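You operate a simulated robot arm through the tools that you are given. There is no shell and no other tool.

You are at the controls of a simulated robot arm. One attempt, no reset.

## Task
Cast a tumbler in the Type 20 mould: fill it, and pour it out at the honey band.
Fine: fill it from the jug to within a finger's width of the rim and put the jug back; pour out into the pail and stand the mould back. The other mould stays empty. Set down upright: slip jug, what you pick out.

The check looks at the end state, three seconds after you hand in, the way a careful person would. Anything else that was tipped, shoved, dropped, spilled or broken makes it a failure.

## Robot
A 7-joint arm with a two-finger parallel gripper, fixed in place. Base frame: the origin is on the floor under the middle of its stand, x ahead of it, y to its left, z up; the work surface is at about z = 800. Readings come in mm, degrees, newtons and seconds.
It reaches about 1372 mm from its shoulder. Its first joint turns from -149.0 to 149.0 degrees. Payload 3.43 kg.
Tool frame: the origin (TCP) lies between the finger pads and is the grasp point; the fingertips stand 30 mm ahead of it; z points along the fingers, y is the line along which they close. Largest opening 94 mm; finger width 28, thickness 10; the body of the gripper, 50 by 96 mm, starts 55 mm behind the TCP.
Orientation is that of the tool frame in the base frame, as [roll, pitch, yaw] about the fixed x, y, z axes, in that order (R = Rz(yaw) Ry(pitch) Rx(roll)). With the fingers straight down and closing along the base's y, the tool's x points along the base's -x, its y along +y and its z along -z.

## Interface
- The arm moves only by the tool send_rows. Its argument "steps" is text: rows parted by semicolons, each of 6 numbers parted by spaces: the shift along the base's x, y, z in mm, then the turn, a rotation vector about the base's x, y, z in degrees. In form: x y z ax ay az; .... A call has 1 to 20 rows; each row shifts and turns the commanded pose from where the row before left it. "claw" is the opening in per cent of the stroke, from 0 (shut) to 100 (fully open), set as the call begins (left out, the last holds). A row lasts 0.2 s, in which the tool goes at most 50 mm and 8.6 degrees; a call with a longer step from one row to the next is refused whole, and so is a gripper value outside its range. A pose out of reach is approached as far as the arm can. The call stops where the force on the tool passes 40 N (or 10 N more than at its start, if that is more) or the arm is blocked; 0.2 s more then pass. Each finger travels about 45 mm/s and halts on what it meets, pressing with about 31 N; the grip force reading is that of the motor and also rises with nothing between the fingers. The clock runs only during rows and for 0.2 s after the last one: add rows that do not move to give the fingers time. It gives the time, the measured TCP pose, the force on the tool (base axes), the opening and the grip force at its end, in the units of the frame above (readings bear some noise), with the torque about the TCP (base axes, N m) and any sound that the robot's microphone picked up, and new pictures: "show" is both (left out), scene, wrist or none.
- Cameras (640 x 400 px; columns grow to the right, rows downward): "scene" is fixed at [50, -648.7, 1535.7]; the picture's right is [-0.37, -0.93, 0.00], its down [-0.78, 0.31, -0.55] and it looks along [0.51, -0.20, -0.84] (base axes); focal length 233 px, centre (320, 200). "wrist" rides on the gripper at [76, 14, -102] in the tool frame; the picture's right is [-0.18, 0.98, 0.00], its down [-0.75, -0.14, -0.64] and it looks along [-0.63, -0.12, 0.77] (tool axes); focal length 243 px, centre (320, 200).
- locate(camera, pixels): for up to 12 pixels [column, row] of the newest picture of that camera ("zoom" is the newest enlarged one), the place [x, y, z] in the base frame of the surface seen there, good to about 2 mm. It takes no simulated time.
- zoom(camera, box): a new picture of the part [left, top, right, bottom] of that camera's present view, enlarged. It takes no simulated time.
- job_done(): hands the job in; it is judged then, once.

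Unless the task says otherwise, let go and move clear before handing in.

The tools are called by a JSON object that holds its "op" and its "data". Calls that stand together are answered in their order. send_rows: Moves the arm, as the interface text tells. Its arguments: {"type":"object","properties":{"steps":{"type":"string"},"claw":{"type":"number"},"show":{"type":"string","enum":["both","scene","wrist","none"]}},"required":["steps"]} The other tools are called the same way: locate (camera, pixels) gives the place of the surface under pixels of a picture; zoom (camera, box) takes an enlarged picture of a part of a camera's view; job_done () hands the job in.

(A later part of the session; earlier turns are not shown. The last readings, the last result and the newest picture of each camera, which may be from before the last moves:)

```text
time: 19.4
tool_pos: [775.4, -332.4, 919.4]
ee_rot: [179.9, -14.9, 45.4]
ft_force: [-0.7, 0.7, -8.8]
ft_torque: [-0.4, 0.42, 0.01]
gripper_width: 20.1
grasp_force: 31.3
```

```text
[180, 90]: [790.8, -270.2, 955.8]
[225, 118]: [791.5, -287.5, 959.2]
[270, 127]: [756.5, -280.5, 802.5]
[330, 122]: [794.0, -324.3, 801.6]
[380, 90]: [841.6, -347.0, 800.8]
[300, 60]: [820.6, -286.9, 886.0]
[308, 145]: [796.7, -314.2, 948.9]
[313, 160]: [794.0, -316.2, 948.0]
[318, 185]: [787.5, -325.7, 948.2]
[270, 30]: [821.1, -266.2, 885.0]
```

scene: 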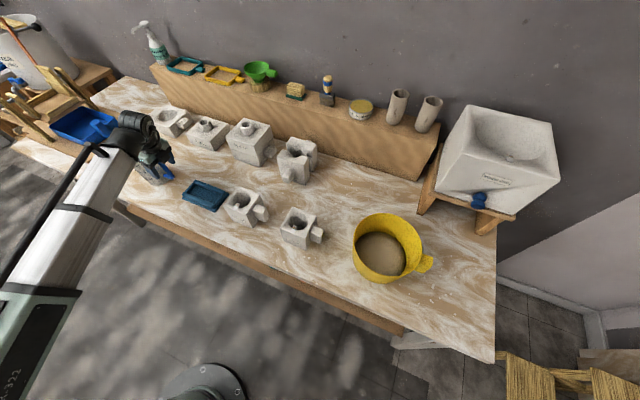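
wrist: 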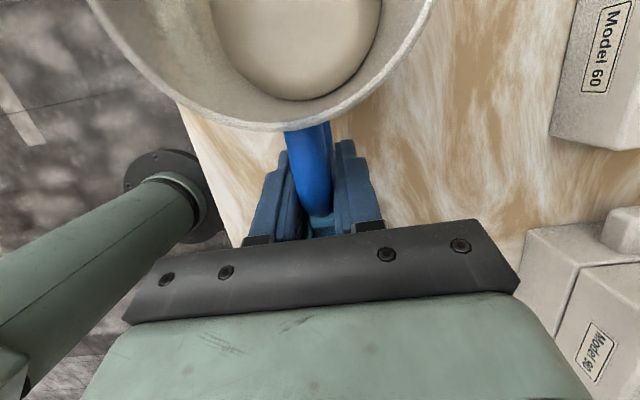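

No slip this time: after an 8 mm lift the rim is at 959 and slip at 885.5, weight ≈8.8 N. I'll raise it smoothly, leaning it about 15° spout-down (far below the spill angle) to relieve the grip, and check the ledge position.

{"op": "send_rows", "data": {"steps": "0 0 8 0 0 0; 0 0 14 0 0 0; 0 0 18 0 0 0; 0 0 18 -1 1 0; 0 0 18 -2 2 0; 0 0 18 -2.5 2.5 0; 0 0 18 -2.5 2.5 0; 0 0 18 -2 2 0; 0 0 14 -0.6 0.6 0; 0 0 8 0 0 0; 0 0 0 0 0 0"}}

{"op": "locate", "data": {"camera": "scene", "pixels": [[330, 155], [370, 165], [400, 175], [300, 140], [350, 150], [420, 178]]}}

{"op": "locate", "data": {"camera": "wrist", "pixels": [[180, 90], [225, 118], [270, 127], [300, 60], [308, 145], [313, 160], [318, 185], [270, 30]]}}

```text
time: 21.8
tool_pos: [775.2, -333.4, 1069.7]
ee_rot: [-179.9, 0.0, 45.3]
ft_force: [-1.3, -0.4, -9.0]
ft_torque: [-0.33, 0.34, 0.02]
gripper_width: 19.7
grasp_force: 30.9
```

scene: 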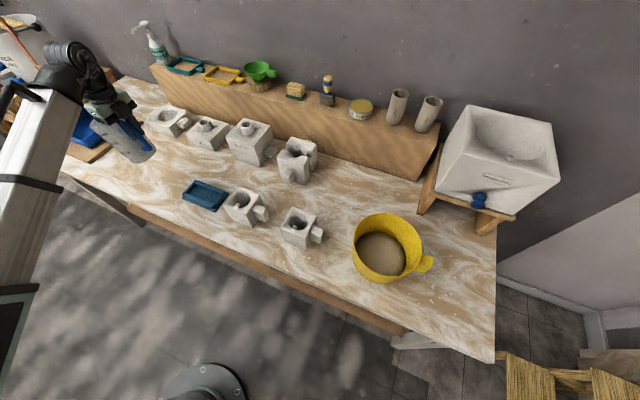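
wrist: 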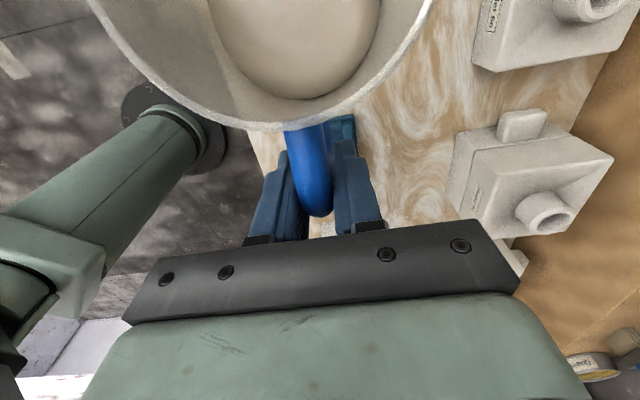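

```text
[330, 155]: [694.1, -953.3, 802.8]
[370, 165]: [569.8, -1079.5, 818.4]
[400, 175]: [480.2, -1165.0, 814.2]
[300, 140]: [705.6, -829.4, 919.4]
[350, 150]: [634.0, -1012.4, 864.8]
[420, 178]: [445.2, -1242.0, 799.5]
```

```text
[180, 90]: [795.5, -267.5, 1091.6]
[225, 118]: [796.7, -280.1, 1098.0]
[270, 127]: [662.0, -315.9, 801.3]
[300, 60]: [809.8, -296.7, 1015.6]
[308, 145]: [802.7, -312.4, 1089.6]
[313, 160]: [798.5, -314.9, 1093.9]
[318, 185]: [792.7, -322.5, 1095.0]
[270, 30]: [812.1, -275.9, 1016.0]
```

The jug is held firmly (rim and handle fixed in the wrist view). The ledge is well behind, so I'll carry the jug toward the far side of the Type 20 while turning it so the spout will face the robot.

{"op": "send_rows", "data": {"steps": "0 0 10 0 0 0; -8.3 -14.6 15 0 0 2.75; -13.3 -23.4 15 0 0 4.4; -16.57 -29.3 0 0 0 5.51; -16.57 -29.3 0 0 0 5.51; -16.57 -29.3 0 0 0 5.51; -16.57 -29.3 0 0 0 5.51; -16.57 -29.3 0 0 0 5.51; -13.3 -23.4 0 0 0 4.4; -8.3 -14.6 0 0 0 2.75; 0 0 0 0 0 0"}}

```text
time: 24.2
tool_pos: [650.9, -557.0, 1110.5]
ee_rot: [180.0, 0.1, 87.3]
ft_force: [0.3, 0.4, -9.0]
ft_torque: [-0.52, 0.04, 0.01]
gripper_width: 19.9
grasp_force: 30.8
```

scene: 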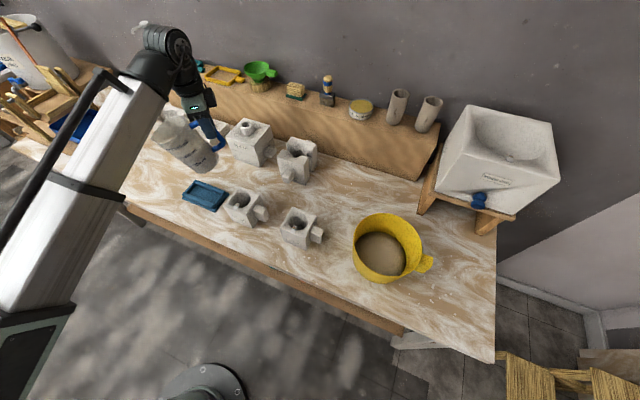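
wrist: 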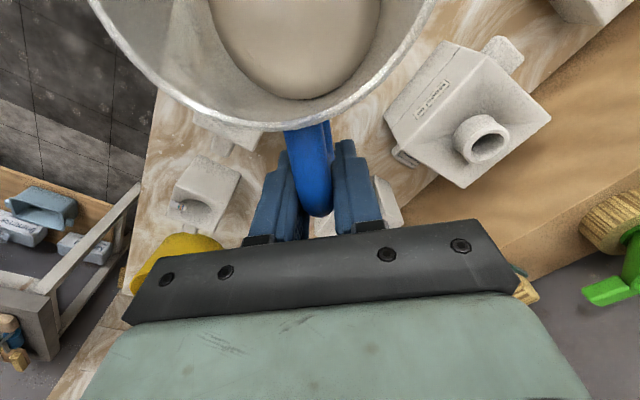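

Midway, all steady and clear. Continuing to the pour station on the outer side of the Type 20.

{"op": "send_rows", "data": {"steps": "-8.75 -15.2 0 0 0 2.9; -14 -24.4 0 0 0 4.6; -17.5 -30.5 0 0 0 5.77; -17.5 -30.5 0 0 0 5.77; -17.5 -30.5 0 0 0 5.77; -17.5 -30.5 0 0 0 5.77; -17.5 -30.5 0 0 0 5.77; -17.5 -30.5 0 0 0 5.77; -14 -24.4 0 0 0 4.6; -8.75 -15.2 0 0 0 2.9; 0 0 0 0 0 0; 0 0 0 0 0 0"}}

```text
time: 26.8
tool_pos: [500.0, -818.9, 1111.2]
ee_rot: [-180.0, 0.0, 136.9]
ft_force: [0.6, 1.0, -8.4]
ft_torque: [-0.33, -0.35, 0.02]
gripper_width: 19.7
grasp_force: 31.2
```

scene: 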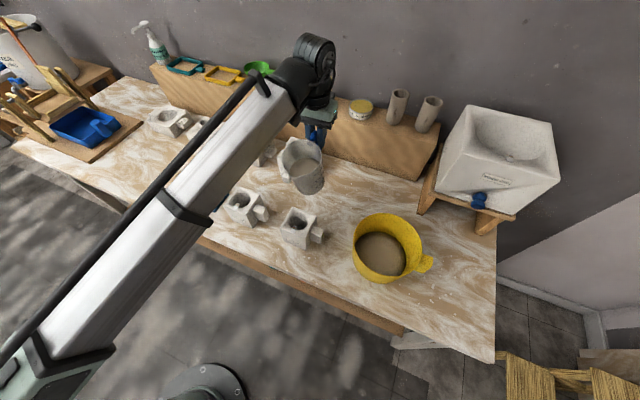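
wrist: 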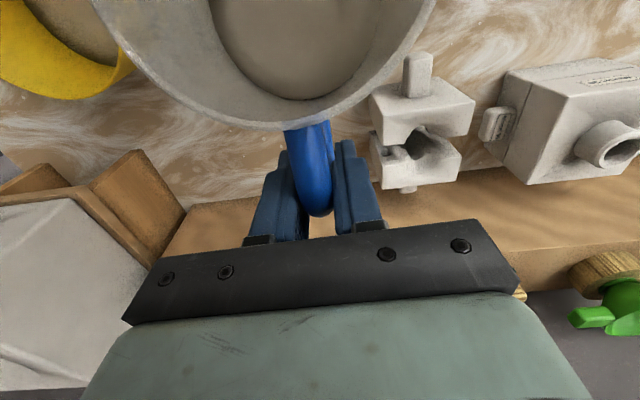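

The scene now shows the jug at (300,165), spout toward the camera, with the Type 20 in view below. I'll locate the spout lip to calibrate.

{"op": "zoom", "data": {"camera": "scene", "box": [260, 125, 350, 255]}}

{"op": "zoom", "data": {"camera": "scene", "box": [265, 130, 335, 200]}}

```text
3.08 times, centred on (305, 190) of scene
```

zoom: 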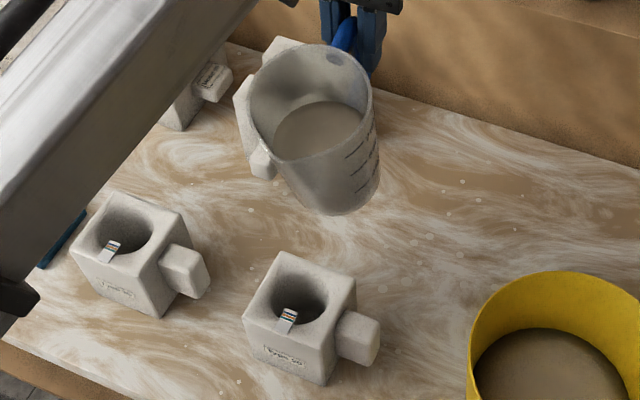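

```text
5.71 times, centred on (300, 165) of scene
```

zoom: 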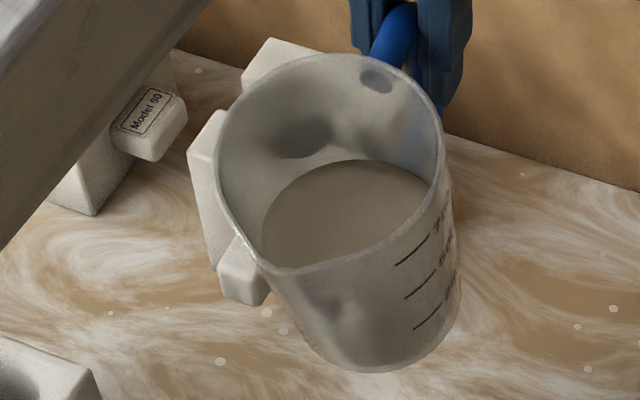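

The spout tip looks to be near zoom (275,266). I'll locate rim and slip points.

{"op": "locate", "data": {"camera": "zoom", "pixels": [[240, 240], [255, 256], [268, 265], [280, 269], [295, 271], [315, 267], [340, 258], [390, 225], [218, 180], [440, 150], [320, 220], [380, 200]]}}

```text
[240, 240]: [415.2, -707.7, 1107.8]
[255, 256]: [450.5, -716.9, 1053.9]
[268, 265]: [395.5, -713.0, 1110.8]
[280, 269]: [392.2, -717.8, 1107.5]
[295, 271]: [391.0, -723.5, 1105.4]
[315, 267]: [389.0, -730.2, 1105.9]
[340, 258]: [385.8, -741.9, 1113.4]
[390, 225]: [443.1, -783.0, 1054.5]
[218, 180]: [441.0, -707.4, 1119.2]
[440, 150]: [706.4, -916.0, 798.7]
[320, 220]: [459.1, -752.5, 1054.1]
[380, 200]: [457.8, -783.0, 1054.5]
```

The spout lip is at about (393.5,-715), z≈1107, already 8 mm short of the cavity centre along the pour line. I'll lower it to lip z≈950 while tilting to 40° (well before flow starts).

{"op": "send_rows", "data": {"steps": "-0.7 0.67 -5 -1.1 -1.13 0; -1.4 1.34 -10 -2.15 -2.266 0; -1.4 1.34 -12 -2.15 -2.266 0; -1.4 1.34 -12 -2.15 -2.266 0; -1.4 1.34 -12 -2.15 -2.266 0; -1.4 1.34 -12 -2.15 -2.266 0; -1.4 1.34 -12 -2.15 -2.266 0; -1.4 1.34 -10 -2.15 -2.266 0; -0.7 0.67 -6 -1.1 -1.13 0; 0 0 -4 0 0 0; 0 0 0 0 0 0"}}

{"op": "zoom", "data": {"camera": "scene", "box": [260, 155, 340, 255]}}

```text
time: 29.2
tool_pos: [489.2, -806.5, 1015.8]
ee_rot: [-179.8, 25.1, 136.9]
ft_force: [-0.3, 0.4, -7.9]
ft_torque: [-0.18, -0.16, 0.0]
gripper_width: 19.7
grasp_force: 31.0
```

scene: 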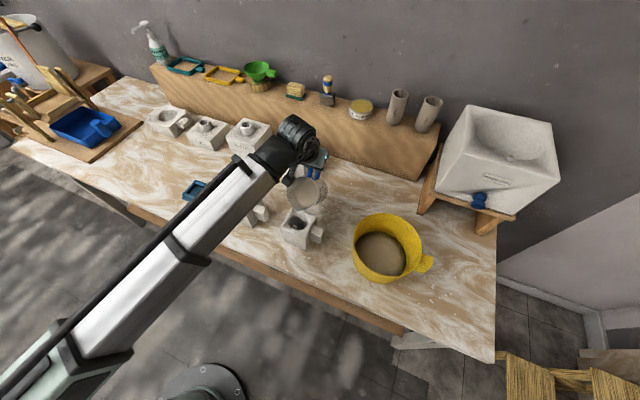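
wrist: 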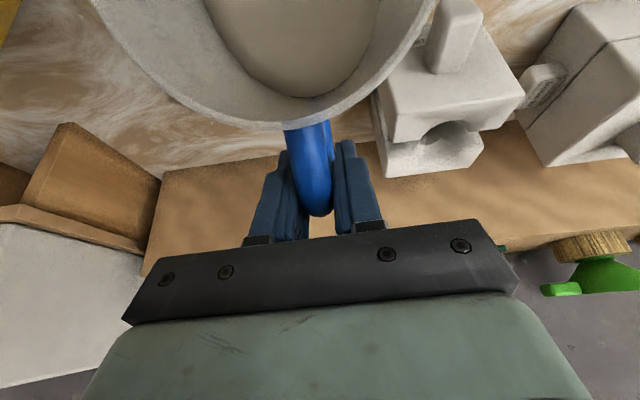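

```text
4.00 times, centred on (300, 205) of scene
```

zoom: 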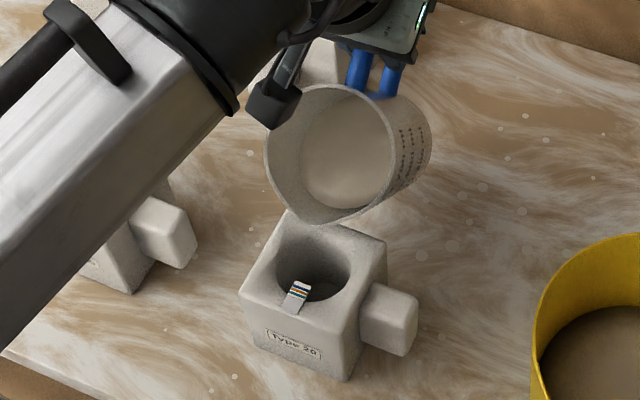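

The jug is tilted 40°, lip just above the cavity's far edge in the zoom at (315,222). I'll measure the lip, the slip surface, and the cavity points.

{"op": "locate", "data": {"camera": "zoom", "pixels": [[295, 213], [305, 218], [315, 221], [325, 221], [335, 219], [350, 214], [340, 190], [330, 160], [277, 180], [315, 206], [340, 265], [280, 265]]}}

```text
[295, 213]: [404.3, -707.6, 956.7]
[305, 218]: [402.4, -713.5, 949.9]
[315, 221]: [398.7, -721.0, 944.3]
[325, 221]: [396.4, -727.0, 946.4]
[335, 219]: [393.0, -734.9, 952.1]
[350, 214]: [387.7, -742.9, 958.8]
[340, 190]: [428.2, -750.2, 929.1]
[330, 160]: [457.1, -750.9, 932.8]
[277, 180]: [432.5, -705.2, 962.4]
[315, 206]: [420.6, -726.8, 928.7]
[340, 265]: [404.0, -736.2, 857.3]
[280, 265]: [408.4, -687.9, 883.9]
```

Lip tip at (398.7,-721,944), 15 mm before centre and on the pour line; slip surface 15 mm below the lip. I'll tilt slowly about the lip to 46°.

{"op": "send_rows", "data": {"steps": "-1.98 1.88 4.4 -1.376 -1.45 0; -1.98 1.88 4.4 -1.376 -1.45 0; -1.98 1.88 4.4 -1.376 -1.45 0; 0 0 0 0 0 0; 0 0 0 0 0 0", "show": "scene"}}

{"op": "zoom", "data": {"camera": "scene", "box": [270, 165, 335, 245]}}

{"op": "locate", "data": {"camera": "zoom", "pixels": [[300, 190], [310, 190], [320, 190], [320, 170], [320, 150], [320, 260], [340, 200], [280, 200]]}}

```text
time: 30.4
tool_pos: [483.3, -802.2, 1029.2]
ee_rot: [-179.8, 31.1, 136.8]
ft_force: [0.2, 0.0, -7.4]
ft_torque: [-0.09, -0.1, -0.02]
gripper_width: 19.8
grasp_force: 30.8
```

scene: 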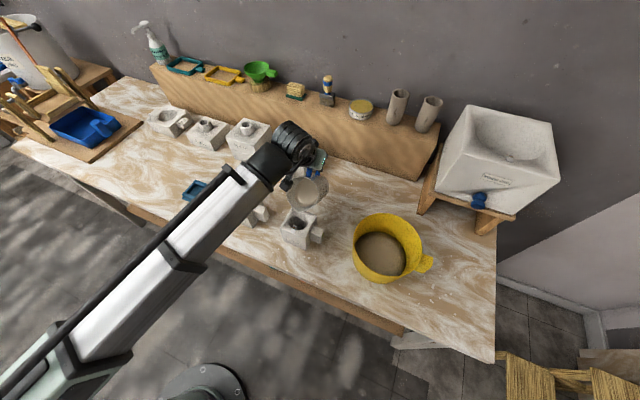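

```text
5.00 times, centred on (302, 205) of scene
```

zoom: 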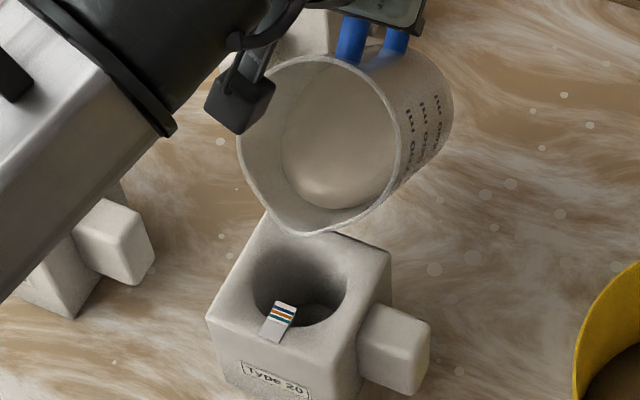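

```text
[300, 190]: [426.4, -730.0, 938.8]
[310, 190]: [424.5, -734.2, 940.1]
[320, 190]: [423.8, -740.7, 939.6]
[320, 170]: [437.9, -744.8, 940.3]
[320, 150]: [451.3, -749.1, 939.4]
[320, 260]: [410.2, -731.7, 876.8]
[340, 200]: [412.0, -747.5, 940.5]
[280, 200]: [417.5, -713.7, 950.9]
```

Slip is at z≈940, about 5 mm below the lip. Tilting 2° more and holding.

{"op": "send_rows", "data": {"steps": "-1.1 1.0 2.1 -0.688 -0.725 0; -1.1 1.0 2.1 -0.688 -0.725 0; 0 0 0 0 0 0; 0 0 0 0 0 0; 0 0 0 0 0 0", "show": "scene"}}

{"op": "zoom", "data": {"camera": "scene", "box": [270, 165, 335, 245]}}

{"op": "locate", "data": {"camera": "zoom", "pixels": [[300, 231], [310, 234], [320, 232], [330, 229], [310, 215], [320, 190], [320, 150], [320, 320], [320, 270], [300, 310]]}}

```text
time: 31.6
tool_pos: [480.2, -800.8, 1034.1]
ee_rot: [-179.7, 33.1, 136.9]
ft_force: [-0.5, 0.4, -7.7]
ft_torque: [-0.06, -0.06, -0.01]
gripper_width: 19.7
grasp_force: 31.1
```

scene: 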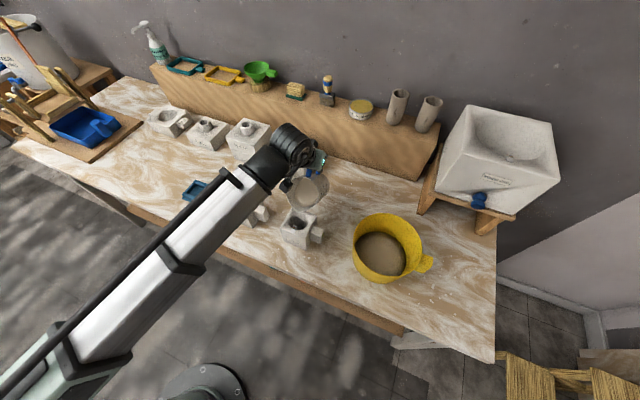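

```text
5.00 times, centred on (302, 205) of scene
```

zoom: 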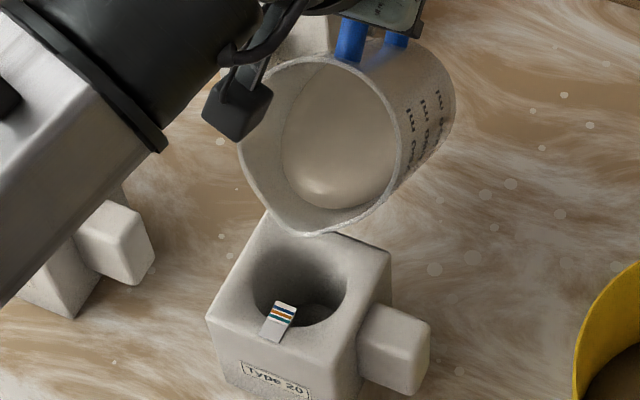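

```text
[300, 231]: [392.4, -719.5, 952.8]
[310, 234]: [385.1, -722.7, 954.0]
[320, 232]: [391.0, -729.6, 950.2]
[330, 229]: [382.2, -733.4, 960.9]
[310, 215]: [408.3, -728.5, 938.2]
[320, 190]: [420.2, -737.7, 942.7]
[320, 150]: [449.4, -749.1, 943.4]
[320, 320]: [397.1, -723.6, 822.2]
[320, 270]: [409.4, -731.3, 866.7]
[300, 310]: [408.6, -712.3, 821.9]
```

Slip at z≈943, lip ≈951 at (391,-721). No flow yet; tilting another 2°.

{"op": "send_rows", "data": {"steps": "-0.9 0.8 1.5 -0.688 -0.725 0; -0.9 0.8 1.5 -0.688 -0.725 0; 0 0 0 0 0 0; 0 0 0 0 0 0; 0 0 0 0 0 0", "show": "scene"}}

{"op": "zoom", "data": {"camera": "scene", "box": [270, 165, 335, 245]}}

{"op": "locate", "data": {"camera": "zoom", "pixels": [[300, 231], [308, 234], [316, 234], [320, 232], [310, 215], [320, 190], [320, 150], [320, 320], [300, 310]]}}

```text
time: 32.8
tool_pos: [480.1, -799.4, 1036.5]
ee_rot: [-179.7, 35.1, 136.8]
ft_force: [-0.5, -0.2, -8.4]
ft_torque: [-0.05, -0.07, -0.01]
gripper_width: 19.8
grasp_force: 30.9
```

scene: 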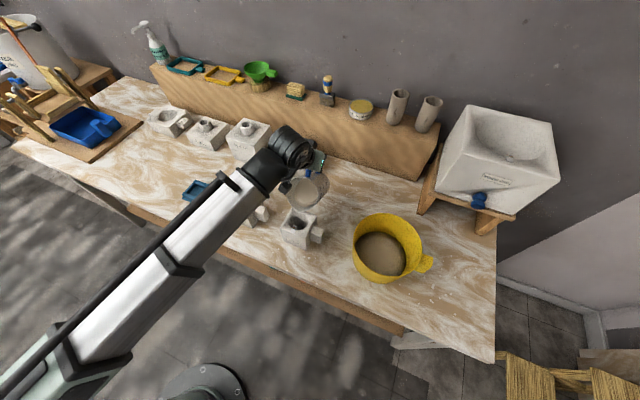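

```text
5.00 times, centred on (302, 205) of scene
```

zoom: 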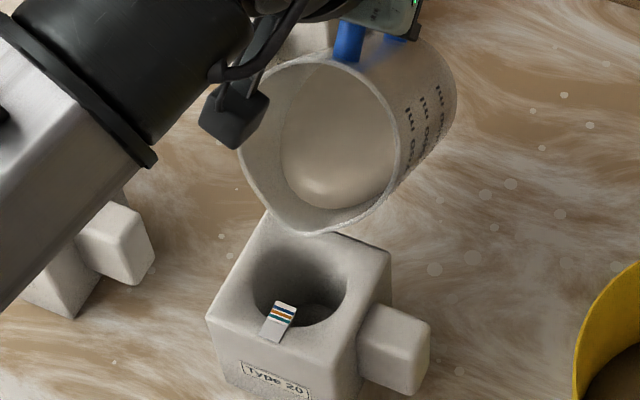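

```text
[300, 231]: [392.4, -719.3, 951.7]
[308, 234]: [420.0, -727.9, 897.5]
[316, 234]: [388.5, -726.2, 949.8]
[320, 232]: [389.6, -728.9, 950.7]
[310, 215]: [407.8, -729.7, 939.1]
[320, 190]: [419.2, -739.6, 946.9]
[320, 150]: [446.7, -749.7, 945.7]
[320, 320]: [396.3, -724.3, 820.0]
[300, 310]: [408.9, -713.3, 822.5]
```

Slip at ≈946 and lip ≈950. Another 2° tilt should bring it to the lip.

{"op": "send_rows", "data": {"steps": "-0.9 0.8 1.6 -0.688 -0.725 0; -0.9 0.8 1.6 -0.688 -0.725 0; 0 0 0 0 0 0; 0 0 0 0 0 0", "show": "scene"}}

{"op": "zoom", "data": {"camera": "scene", "box": [270, 165, 335, 245]}}

{"op": "locate", "data": {"camera": "zoom", "pixels": [[300, 231], [308, 233], [316, 233], [310, 215], [320, 190], [320, 150], [320, 320], [300, 310]]}}

```text
time: 33.8
tool_pos: [476.4, -797.6, 1039.3]
ee_rot: [-179.7, 37.1, 137.0]
ft_force: [0.3, -0.5, -8.6]
ft_torque: [-0.06, -0.04, 0.03]
gripper_width: 19.7
grasp_force: 30.9
```

scene: 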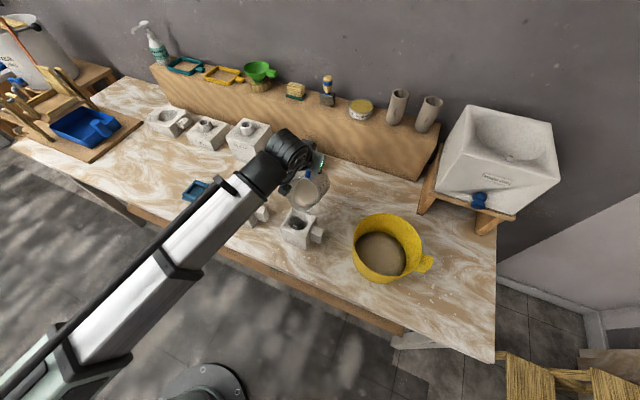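

```text
5.00 times, centred on (302, 205) of scene
```

zoom: 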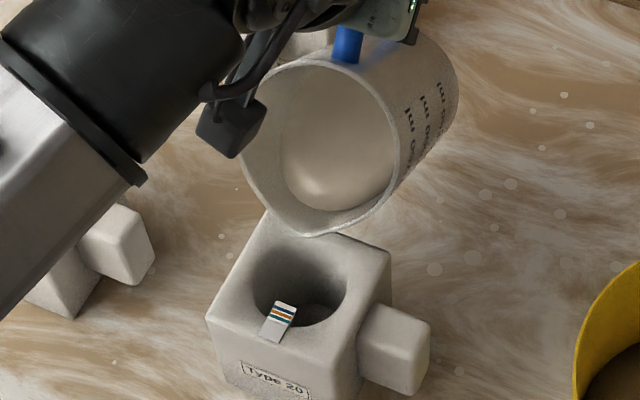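

```text
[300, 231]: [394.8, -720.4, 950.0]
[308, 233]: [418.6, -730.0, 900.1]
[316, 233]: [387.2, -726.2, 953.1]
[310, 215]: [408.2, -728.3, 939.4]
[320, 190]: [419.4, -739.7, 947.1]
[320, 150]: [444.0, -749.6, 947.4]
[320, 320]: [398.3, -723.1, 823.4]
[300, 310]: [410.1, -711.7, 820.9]
```

Slip 947, lip ≈951; still no flow. Another 2° step with a hold.

{"op": "send_rows", "data": {"steps": "-1.0 0.9 1.6 -0.688 -0.725 0; -1.0 0.9 1.6 -0.688 -0.725 0; 0 0 0 0 0 0; 0 0 0 0 0 0", "show": "scene"}}

{"op": "zoom", "data": {"camera": "scene", "box": [270, 165, 335, 245]}}

{"op": "locate", "data": {"camera": "zoom", "pixels": [[300, 231], [308, 233], [316, 233], [310, 215], [320, 190], [320, 150], [320, 320], [300, 310]]}}

```text
time: 34.8
tool_pos: [473.8, -794.9, 1042.9]
ee_rot: [-179.6, 39.0, 137.0]
ft_force: [-0.1, 0.8, -8.4]
ft_torque: [-0.04, -0.01, 0.01]
gripper_width: 19.9
grasp_force: 30.8
```

scene: 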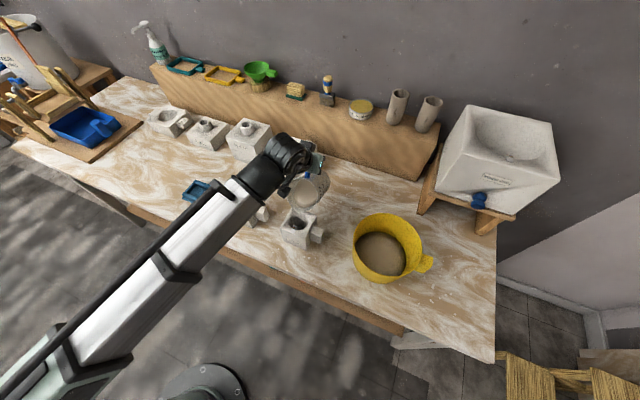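

```text
5.00 times, centred on (302, 205) of scene
```

zoom: 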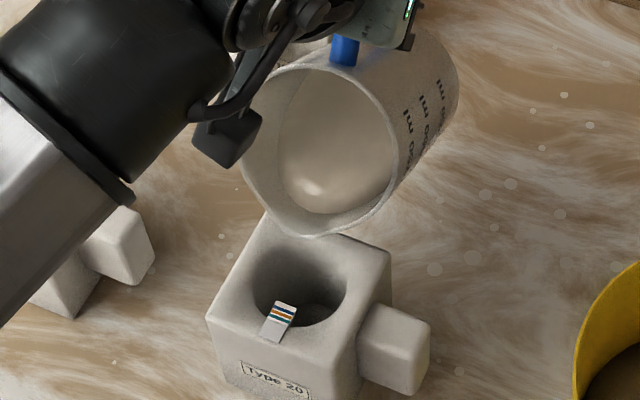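

```text
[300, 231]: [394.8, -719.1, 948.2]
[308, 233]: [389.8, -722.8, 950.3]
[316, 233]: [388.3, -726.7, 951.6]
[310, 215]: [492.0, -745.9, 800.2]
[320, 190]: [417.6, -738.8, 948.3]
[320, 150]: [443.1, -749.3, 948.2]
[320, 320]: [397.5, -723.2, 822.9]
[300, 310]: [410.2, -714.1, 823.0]
```

Slip 948.3 against lip ≈950; close to flow. Next 1.5° step.

{"op": "send_rows", "data": {"steps": "-0.8 0.7 1.2 -0.516 -0.544 0; -0.8 0.7 1.2 -0.516 -0.544 0; 0 0 0 0 0 0; 0 0 0 0 0 0", "show": "scene"}}

{"op": "zoom", "data": {"camera": "scene", "box": [270, 165, 335, 245]}}

{"op": "locate", "data": {"camera": "zoom", "pixels": [[300, 231], [308, 233], [316, 233], [320, 210], [320, 190], [320, 150], [320, 320], [300, 310]]}}

```text
time: 35.8
tool_pos: [474.5, -792.9, 1045.0]
ee_rot: [-179.7, 40.5, 137.1]
ft_force: [-0.1, 0.1, -8.1]
ft_torque: [-0.01, -0.02, 0.03]
gripper_width: 19.9
grasp_force: 30.6
```

scene: 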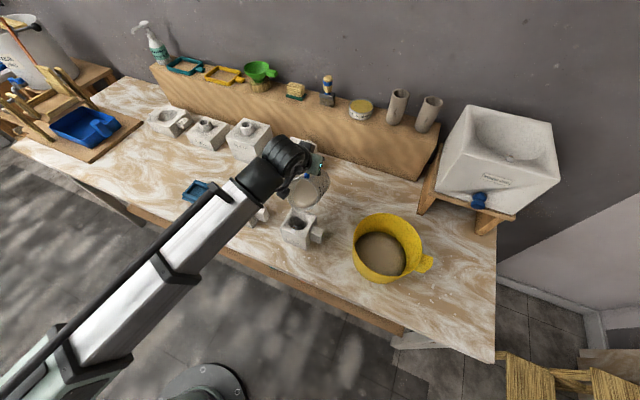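

```text
5.00 times, centred on (302, 205) of scene
```

zoom: 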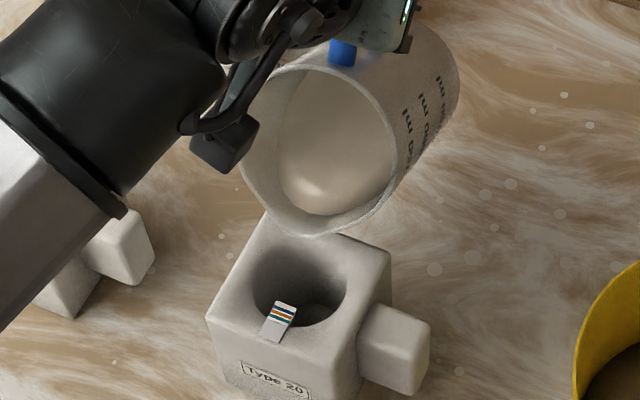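

```text
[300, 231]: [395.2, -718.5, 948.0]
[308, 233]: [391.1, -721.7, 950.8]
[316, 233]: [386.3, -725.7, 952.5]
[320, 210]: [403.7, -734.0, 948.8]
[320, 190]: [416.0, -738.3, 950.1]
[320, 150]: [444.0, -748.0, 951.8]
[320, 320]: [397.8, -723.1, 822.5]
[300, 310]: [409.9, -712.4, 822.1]
```

Slip surface now level with the lip (~950). One more small tilt should start the stream.

{"op": "send_rows", "data": {"steps": "-0.8 0.7 1.1 -0.516 -0.544 0; -0.8 0.7 1.1 -0.516 -0.544 0; 0 0 0 0 0 0; 0 0 0 0 0 0", "show": "scene"}}

{"op": "zoom", "data": {"camera": "scene", "box": [270, 165, 335, 245]}}

{"op": "locate", "data": {"camera": "zoom", "pixels": [[300, 231], [308, 233], [316, 233], [320, 210], [320, 190], [320, 150], [320, 320], [300, 310]]}}

```text
time: 36.8
tool_pos: [471.2, -792.7, 1047.4]
ee_rot: [-179.6, 42.0, 137.1]
ft_force: [0.2, -0.1, -9.1]
ft_torque: [-0.02, 0.01, 0.04]
gripper_width: 19.8
grasp_force: 30.6
```

scene: 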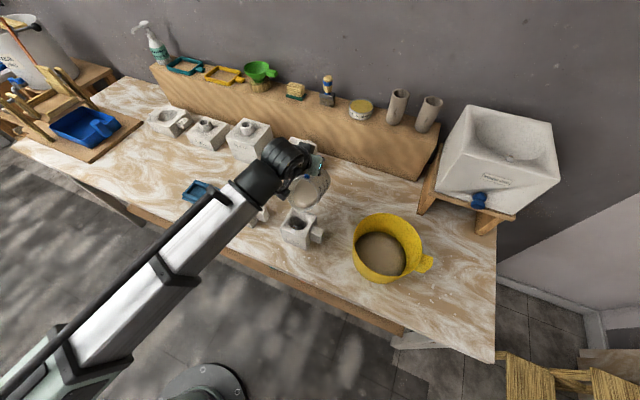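

```text
5.00 times, centred on (302, 205) of scene
```

zoom: 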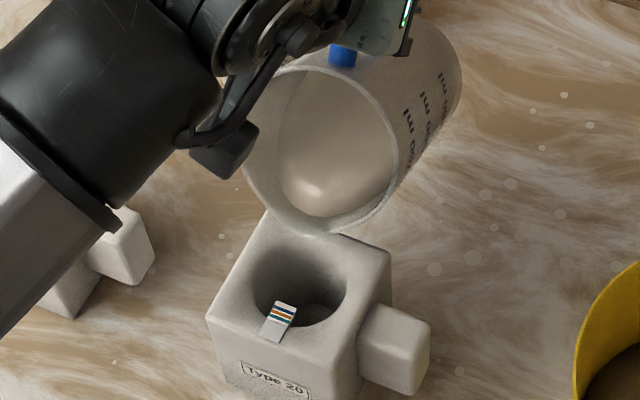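

```text
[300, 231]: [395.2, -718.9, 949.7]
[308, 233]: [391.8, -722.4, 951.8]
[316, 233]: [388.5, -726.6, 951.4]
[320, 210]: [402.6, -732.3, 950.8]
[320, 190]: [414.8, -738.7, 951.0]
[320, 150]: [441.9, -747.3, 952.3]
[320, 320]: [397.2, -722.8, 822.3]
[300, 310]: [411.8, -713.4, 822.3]
```

Still just at the brink (slip 951, lip ≈951.8). Another 1.5°.

{"op": "send_rows", "data": {"steps": "-0.9 0.8 1.0 -0.516 -0.544 0; -0.9 0.8 1.0 -0.516 -0.544 0; 0 0 0 0 0 0; 0 0 0 0 0 0", "show": "scene"}}

{"op": "zoom", "data": {"camera": "scene", "box": [270, 165, 335, 245]}}

{"op": "locate", "data": {"camera": "zoom", "pixels": [[300, 231], [308, 233], [316, 233], [320, 210], [320, 190], [320, 150], [320, 320], [300, 310]]}}

```text
time: 37.8
tool_pos: [470.1, -790.6, 1049.9]
ee_rot: [-179.6, 43.4, 137.0]
ft_force: [-0.4, 0.3, -8.6]
ft_torque: [0.0, 0.02, 0.05]
gripper_width: 19.9
grasp_force: 30.9
```

scene: 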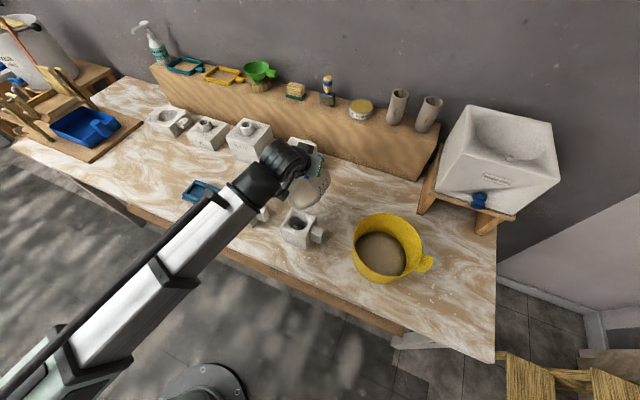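

```text
5.00 times, centred on (302, 205) of scene
```

zoom: 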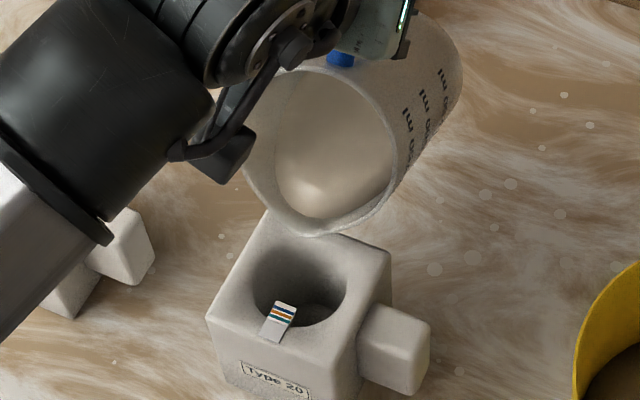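

```text
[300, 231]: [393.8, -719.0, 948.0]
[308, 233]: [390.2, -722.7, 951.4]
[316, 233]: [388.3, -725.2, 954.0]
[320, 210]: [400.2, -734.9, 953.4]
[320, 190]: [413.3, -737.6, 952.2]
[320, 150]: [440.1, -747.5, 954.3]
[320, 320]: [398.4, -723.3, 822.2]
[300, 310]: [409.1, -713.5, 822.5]
```

Slip's front edge is now around zoom (310,218), still short of the lip at (308,233). Another 1.5°.

{"op": "send_rows", "data": {"steps": "-0.9 0.8 0.8 -0.516 -0.544 0; -0.9 0.8 0.8 -0.516 -0.544 0; 0 0 0 0 0 0; 0 0 0 0 0 0", "show": "scene"}}

{"op": "zoom", "data": {"camera": "scene", "box": [270, 165, 335, 245]}}

{"op": "locate", "data": {"camera": "zoom", "pixels": [[300, 231], [308, 233], [316, 233], [312, 215], [320, 190], [320, 150], [320, 320], [300, 310]]}}

```text
time: 38.8
tool_pos: [467.8, -789.0, 1051.1]
ee_rot: [-179.5, 44.9, 137.0]
ft_force: [1.0, -0.2, -8.2]
ft_torque: [0.03, 0.0, -0.01]
gripper_width: 20.2
grasp_force: 31.0
```

scene: 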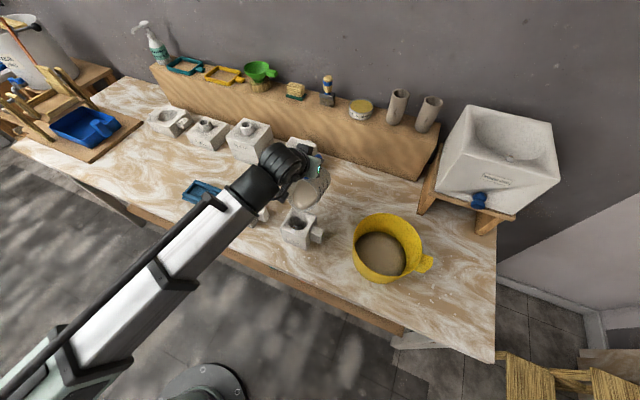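

```text
5.00 times, centred on (302, 205) of scene
```

zoom: 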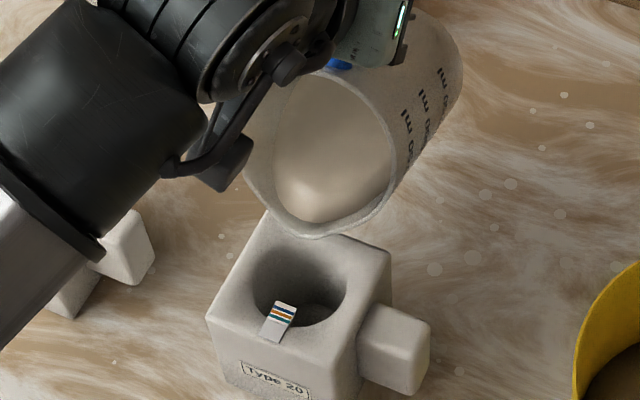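

```text
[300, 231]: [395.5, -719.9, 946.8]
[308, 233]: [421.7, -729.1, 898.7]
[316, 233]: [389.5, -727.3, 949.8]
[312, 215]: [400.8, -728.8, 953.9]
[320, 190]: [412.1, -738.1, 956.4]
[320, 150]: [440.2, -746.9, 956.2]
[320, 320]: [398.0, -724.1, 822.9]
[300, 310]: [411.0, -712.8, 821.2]
```

The slip surface reads ~954–956 and the lip region ~947–950, so it should be at the brink. I'll zoom in tightly at the lip.

{"op": "zoom", "data": {"camera": "scene", "box": [288, 195, 318, 235]}}

{"op": "locate", "data": {"camera": "zoom", "pixels": [[250, 130], [280, 150], [290, 130], [300, 175], [315, 178], [330, 175], [300, 160], [320, 160], [330, 130], [350, 165], [270, 163], [240, 145]]}}

```text
10.00 times, centred on (303, 215) of scene
```

zoom: 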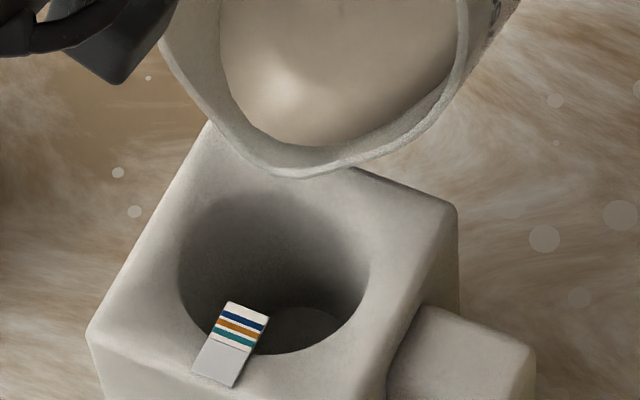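

```text
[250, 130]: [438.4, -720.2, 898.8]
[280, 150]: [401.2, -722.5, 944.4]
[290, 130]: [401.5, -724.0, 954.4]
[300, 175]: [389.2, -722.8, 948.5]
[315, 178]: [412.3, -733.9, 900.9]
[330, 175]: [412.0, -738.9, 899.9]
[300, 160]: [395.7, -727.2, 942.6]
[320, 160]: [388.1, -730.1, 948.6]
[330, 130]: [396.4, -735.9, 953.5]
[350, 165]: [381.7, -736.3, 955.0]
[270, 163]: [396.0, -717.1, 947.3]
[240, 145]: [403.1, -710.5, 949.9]
```

The slip edge at zoom (300,140) reads z≈954, above the spout channel (≈944), so it may be slow to run. I'll hold still for a moment and look again.

{"op": "send_rows", "data": {"steps": "0 0 0 0 0 0; 0 0 0 0 0 0; 0 0 0 0 0 0; 0 0 0 0 0 0", "show": "none"}}

{"op": "zoom", "data": {"camera": "scene", "box": [283, 180, 323, 235]}}

{"op": "locate", "data": {"camera": "zoom", "pixels": [[320, 190], [330, 170], [330, 130], [330, 100], [330, 60], [300, 150], [380, 120], [320, 210], [330, 340], [300, 290]]}}

```text
time: 39.8
tool_pos: [468.3, -789.9, 1052.4]
ee_rot: [-179.4, 45.0, 137.1]
ft_force: [0.5, 0.2, -8.2]
ft_torque: [0.02, 0.04, 0.01]
gripper_width: 19.9
grasp_force: 31.0
```

```text
7.27 times, centred on (303, 208) of scene
```

zoom: 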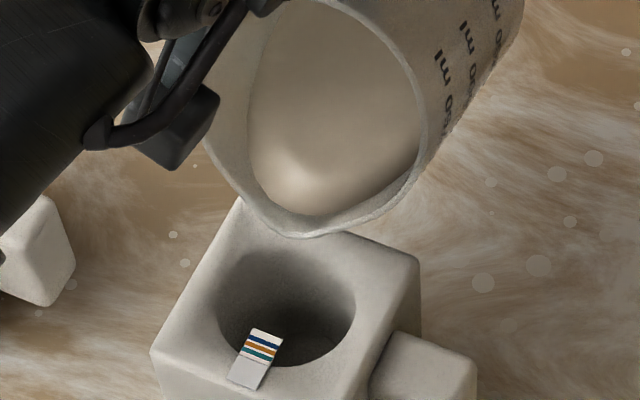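

```text
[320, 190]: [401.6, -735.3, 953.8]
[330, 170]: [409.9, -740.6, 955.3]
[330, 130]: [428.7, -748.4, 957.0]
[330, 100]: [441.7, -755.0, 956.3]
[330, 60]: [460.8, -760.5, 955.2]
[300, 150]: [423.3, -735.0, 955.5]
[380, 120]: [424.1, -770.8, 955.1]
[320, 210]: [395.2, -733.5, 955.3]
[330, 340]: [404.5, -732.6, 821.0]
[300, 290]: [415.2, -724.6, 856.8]
```

No flow after a second's hold. I'll keep tilting in 1° steps with the lip held over the cavity.

{"op": "send_rows", "data": {"steps": "-0.55 0.5 0.7 -0.344 -0.3625 0; -0.55 0.5 0.7 -0.344 -0.3625 0; -0.55 0.5 0.7 -0.344 -0.3625 0; 0 0 0 0 0 0; 0 0 0 0 0 0", "show": "none"}}

{"op": "zoom", "data": {"camera": "scene", "box": [283, 180, 323, 235]}}

{"op": "locate", "data": {"camera": "zoom", "pixels": [[320, 190], [330, 130], [330, 60], [320, 210], [305, 237], [290, 236], [320, 233], [330, 340], [300, 290]]}}

```text
time: 41.0
tool_pos: [465.0, -787.3, 1052.3]
ee_rot: [-179.5, 46.7, 137.1]
ft_force: [0.3, -0.4, -7.8]
ft_torque: [0.02, 0.03, 0.02]
gripper_width: 20.1
grasp_force: 31.5
```

```text
7.27 times, centred on (303, 208) of scene
```

zoom: 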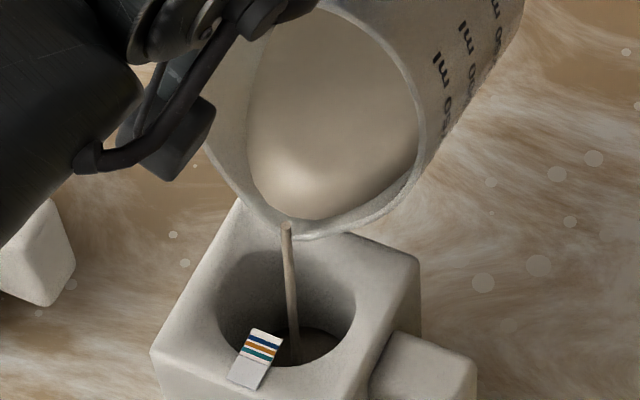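

```text
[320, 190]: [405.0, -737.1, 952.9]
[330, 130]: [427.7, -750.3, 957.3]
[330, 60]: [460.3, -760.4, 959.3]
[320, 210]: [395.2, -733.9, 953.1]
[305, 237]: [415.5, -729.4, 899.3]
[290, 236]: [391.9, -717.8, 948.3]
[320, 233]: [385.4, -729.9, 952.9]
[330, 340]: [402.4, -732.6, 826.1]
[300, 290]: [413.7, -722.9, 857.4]
```

The stream has started, from zoom (286,225) straight into the cavity; the bottom now reads z≈826. I'll hold here and watch the level.

{"op": "send_rows", "data": {"steps": "0 0 0 0 0 0; 0 0 0 0 0 0; 0 0 0 0 0 0; 0 0 0 0 0 0", "show": "none"}}

{"op": "zoom", "data": {"camera": "scene", "box": [283, 180, 323, 235]}}

{"op": "locate", "data": {"camera": "zoom", "pixels": [[330, 130], [330, 60], [320, 210], [330, 340], [315, 350], [320, 310], [300, 290], [340, 300]]}}

```text
time: 42.0
tool_pos: [466.0, -786.6, 1053.2]
ee_rot: [-179.6, 46.5, 137.0]
ft_force: [-0.4, 0.1, -7.6]
ft_torque: [0.06, 0.05, 0.01]
gripper_width: 19.9
grasp_force: 30.7
```

```text
7.27 times, centred on (303, 208) of scene
```

zoom: 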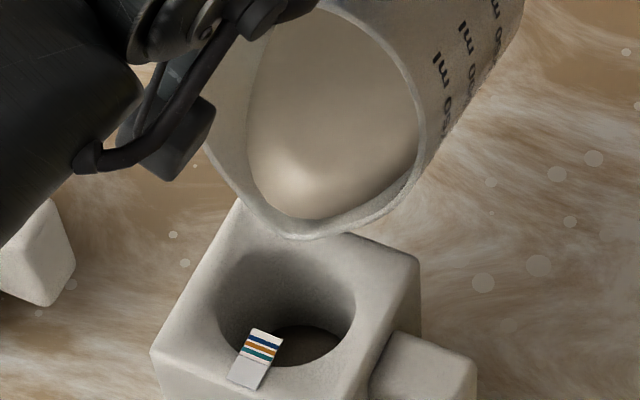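

```text
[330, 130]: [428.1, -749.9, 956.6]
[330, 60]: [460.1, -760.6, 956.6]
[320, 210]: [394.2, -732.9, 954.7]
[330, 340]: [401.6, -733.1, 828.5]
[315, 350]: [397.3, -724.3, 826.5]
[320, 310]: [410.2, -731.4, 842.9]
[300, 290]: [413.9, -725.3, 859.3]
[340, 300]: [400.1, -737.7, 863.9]
```

The flow stopped by itself at equilibrium; the mould level is ≈828. Tilting a further 3° slowly about the lip.

{"op": "send_rows", "data": {"steps": "-0.7 0.65 0.6 -0.344 -0.3625 0; -0.7 0.65 0.6 -0.344 -0.3625 0; -0.7 0.65 0.6 -0.344 -0.3625 0; -0.7 0.65 0.6 -0.344 -0.3625 0; -0.7 0.65 0.6 -0.344 -0.3625 0; -0.7 0.65 0.6 -0.344 -0.3625 0", "show": "none"}}

{"op": "zoom", "data": {"camera": "scene", "box": [283, 180, 323, 235]}}

{"op": "locate", "data": {"camera": "zoom", "pixels": [[330, 130], [330, 60], [320, 210], [330, 340], [315, 350], [320, 310], [300, 237], [285, 236]]}}

```text
time: 43.4
tool_pos: [462.5, -785.0, 1056.2]
ee_rot: [-179.4, 49.5, 137.1]
ft_force: [0.1, 0.6, -6.5]
ft_torque: [0.06, 0.04, 0.04]
gripper_width: 19.8
grasp_force: 31.2
```

```text
7.27 times, centred on (303, 208) of scene
```

zoom: 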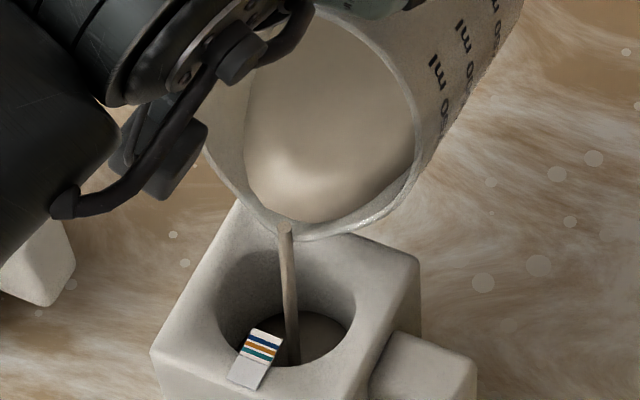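

```text
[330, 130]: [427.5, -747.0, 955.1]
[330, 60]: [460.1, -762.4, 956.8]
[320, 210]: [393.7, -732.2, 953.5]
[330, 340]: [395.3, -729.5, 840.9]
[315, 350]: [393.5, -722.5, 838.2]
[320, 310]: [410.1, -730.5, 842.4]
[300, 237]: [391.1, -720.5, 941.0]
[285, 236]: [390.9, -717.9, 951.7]
```

Level ≈840 and stream clean. Continuing another 3°.

{"op": "send_rows", "data": {"steps": "-0.7 0.67 0.5 -0.344 -0.3625 0; -0.7 0.67 0.5 -0.344 -0.3625 0; -0.7 0.67 0.5 -0.344 -0.3625 0; -0.7 0.67 0.5 -0.344 -0.3625 0; -0.7 0.67 0.5 -0.344 -0.3625 0; -0.7 0.67 0.5 -0.344 -0.3625 0; 0 0 0 0 0 0", "show": "none"}}

{"op": "zoom", "data": {"camera": "scene", "box": [283, 180, 323, 235]}}

{"op": "locate", "data": {"camera": "zoom", "pixels": [[330, 130], [330, 60], [320, 210], [330, 330], [315, 345], [320, 320], [340, 320], [285, 236]]}}

```text
time: 45.0
tool_pos: [457.3, -779.0, 1059.3]
ee_rot: [-179.5, 52.5, 137.2]
ft_force: [-0.1, 1.3, -6.3]
ft_torque: [0.09, 0.07, -0.03]
gripper_width: 19.9
grasp_force: 31.1
```

```text
7.27 times, centred on (303, 208) of scene
```

zoom: 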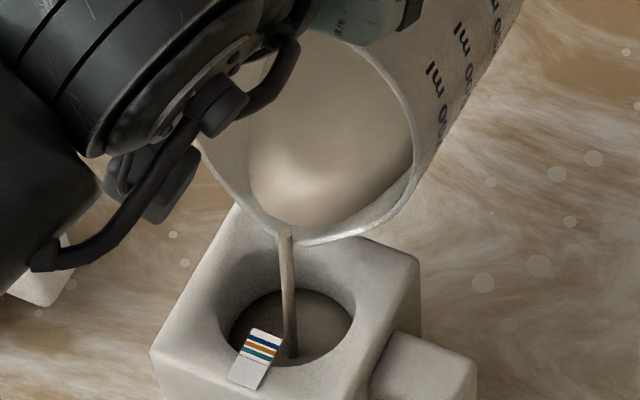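

```text
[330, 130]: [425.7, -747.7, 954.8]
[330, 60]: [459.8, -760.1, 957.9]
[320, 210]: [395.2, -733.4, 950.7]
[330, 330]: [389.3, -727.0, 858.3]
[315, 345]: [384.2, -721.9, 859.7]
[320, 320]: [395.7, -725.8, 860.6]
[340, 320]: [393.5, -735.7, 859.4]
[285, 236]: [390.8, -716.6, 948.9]
```

Level ≈859.5. Another 2° and check.

{"op": "send_rows", "data": {"steps": "-0.7 0.67 0.4 -0.344 -0.3625 0; -0.7 0.67 0.4 -0.344 -0.3625 0; -0.7 0.67 0.4 -0.344 -0.3625 0; -0.7 0.67 0.4 -0.344 -0.3625 0; 0 0 0 0 0 0; 0 0 0 0 0 0", "show": "none"}}

{"op": "zoom", "data": {"camera": "scene", "box": [283, 180, 323, 235]}}

{"op": "locate", "data": {"camera": "zoom", "pixels": [[330, 130], [330, 60], [320, 210], [330, 330], [315, 345], [320, 320], [340, 320], [300, 310]]}}

```text
time: 46.4
tool_pos: [455.3, -775.6, 1060.9]
ee_rot: [-179.5, 54.5, 137.3]
ft_force: [0.0, -0.6, -6.7]
ft_torque: [0.05, 0.07, -0.04]
gripper_width: 19.7
grasp_force: 31.2
```

```text
7.27 times, centred on (303, 208) of scene
```

zoom: 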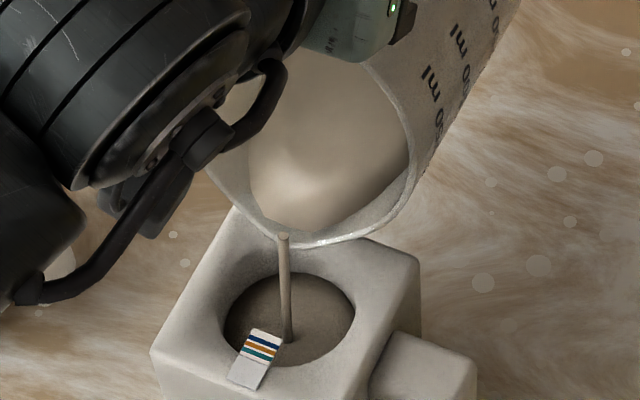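

```text
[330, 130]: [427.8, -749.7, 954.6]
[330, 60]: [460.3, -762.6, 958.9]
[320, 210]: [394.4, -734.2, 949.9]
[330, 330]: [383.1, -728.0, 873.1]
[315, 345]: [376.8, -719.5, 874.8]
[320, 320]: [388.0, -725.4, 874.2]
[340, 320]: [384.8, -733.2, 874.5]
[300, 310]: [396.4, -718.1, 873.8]
```

Level ≈874 and still running thinly. I'll hold briefly and check the residual.

{"op": "send_rows", "data": {"steps": "0 0 0 0 0 0; 0 0 0 0 0 0", "show": "none"}}

{"op": "zoom", "data": {"camera": "scene", "box": [283, 180, 323, 235]}}

{"op": "locate", "data": {"camera": "zoom", "pixels": [[330, 330], [315, 345], [320, 320], [340, 320], [300, 310], [330, 310], [345, 300]]}}

```text
time: 47.0
tool_pos: [455.4, -776.1, 1059.8]
ee_rot: [-179.4, 54.4, 137.2]
ft_force: [0.2, 0.1, -5.8]
ft_torque: [0.08, 0.07, -0.01]
gripper_width: 19.8
grasp_force: 31.2
```

```text
7.27 times, centred on (303, 208) of scene
```

zoom: 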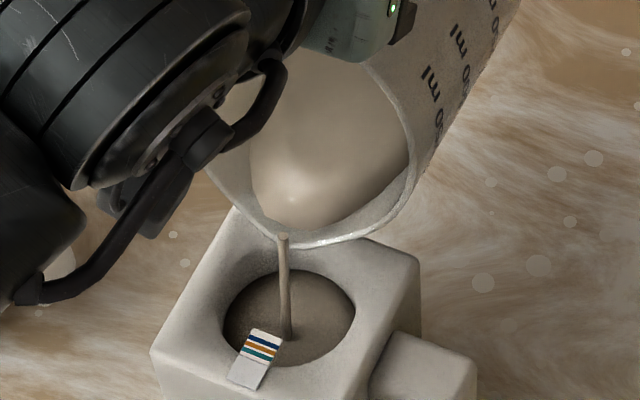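

```text
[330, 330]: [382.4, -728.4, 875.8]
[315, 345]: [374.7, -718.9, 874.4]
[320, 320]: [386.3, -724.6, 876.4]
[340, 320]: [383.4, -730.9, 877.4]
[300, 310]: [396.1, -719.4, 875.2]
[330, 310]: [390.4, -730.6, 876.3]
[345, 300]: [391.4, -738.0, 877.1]
```

Level 876. Adding 1.5° more and holding.

{"op": "send_rows", "data": {"steps": "-0.7 0.67 0.4 -0.344 -0.3625 0; -0.7 0.67 0.4 -0.344 -0.3625 0; -0.7 0.67 0.4 -0.344 -0.3625 0; 0 0 0 0 0 0; 0 0 0 0 0 0", "show": "none"}}

{"op": "zoom", "data": {"camera": "scene", "box": [283, 180, 323, 235]}}

{"op": "locate", "data": {"camera": "zoom", "pixels": [[330, 330], [315, 345], [320, 320], [340, 320], [300, 310], [330, 310], [345, 300]]}}

```text
time: 48.2
tool_pos: [452.9, -773.2, 1061.9]
ee_rot: [-179.4, 55.9, 137.2]
ft_force: [0.1, 0.0, -5.6]
ft_torque: [0.07, 0.03, 0.0]
gripper_width: 19.8
grasp_force: 30.9
```

```text
7.27 times, centred on (303, 208) of scene
```

zoom: 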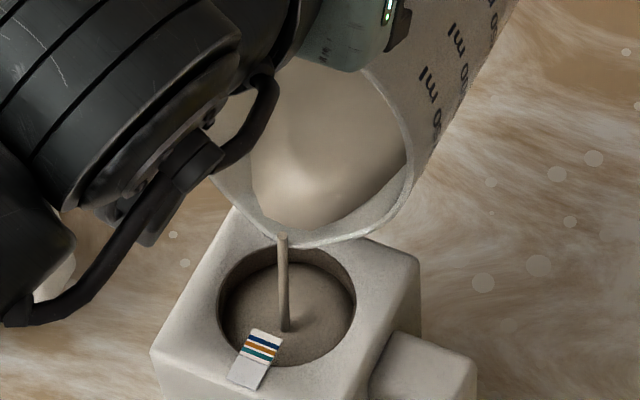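

```text
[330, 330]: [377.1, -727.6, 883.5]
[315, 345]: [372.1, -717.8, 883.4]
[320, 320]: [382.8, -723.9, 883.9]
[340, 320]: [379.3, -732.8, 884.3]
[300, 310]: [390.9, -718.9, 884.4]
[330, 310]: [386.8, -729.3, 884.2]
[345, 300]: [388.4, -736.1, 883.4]
```

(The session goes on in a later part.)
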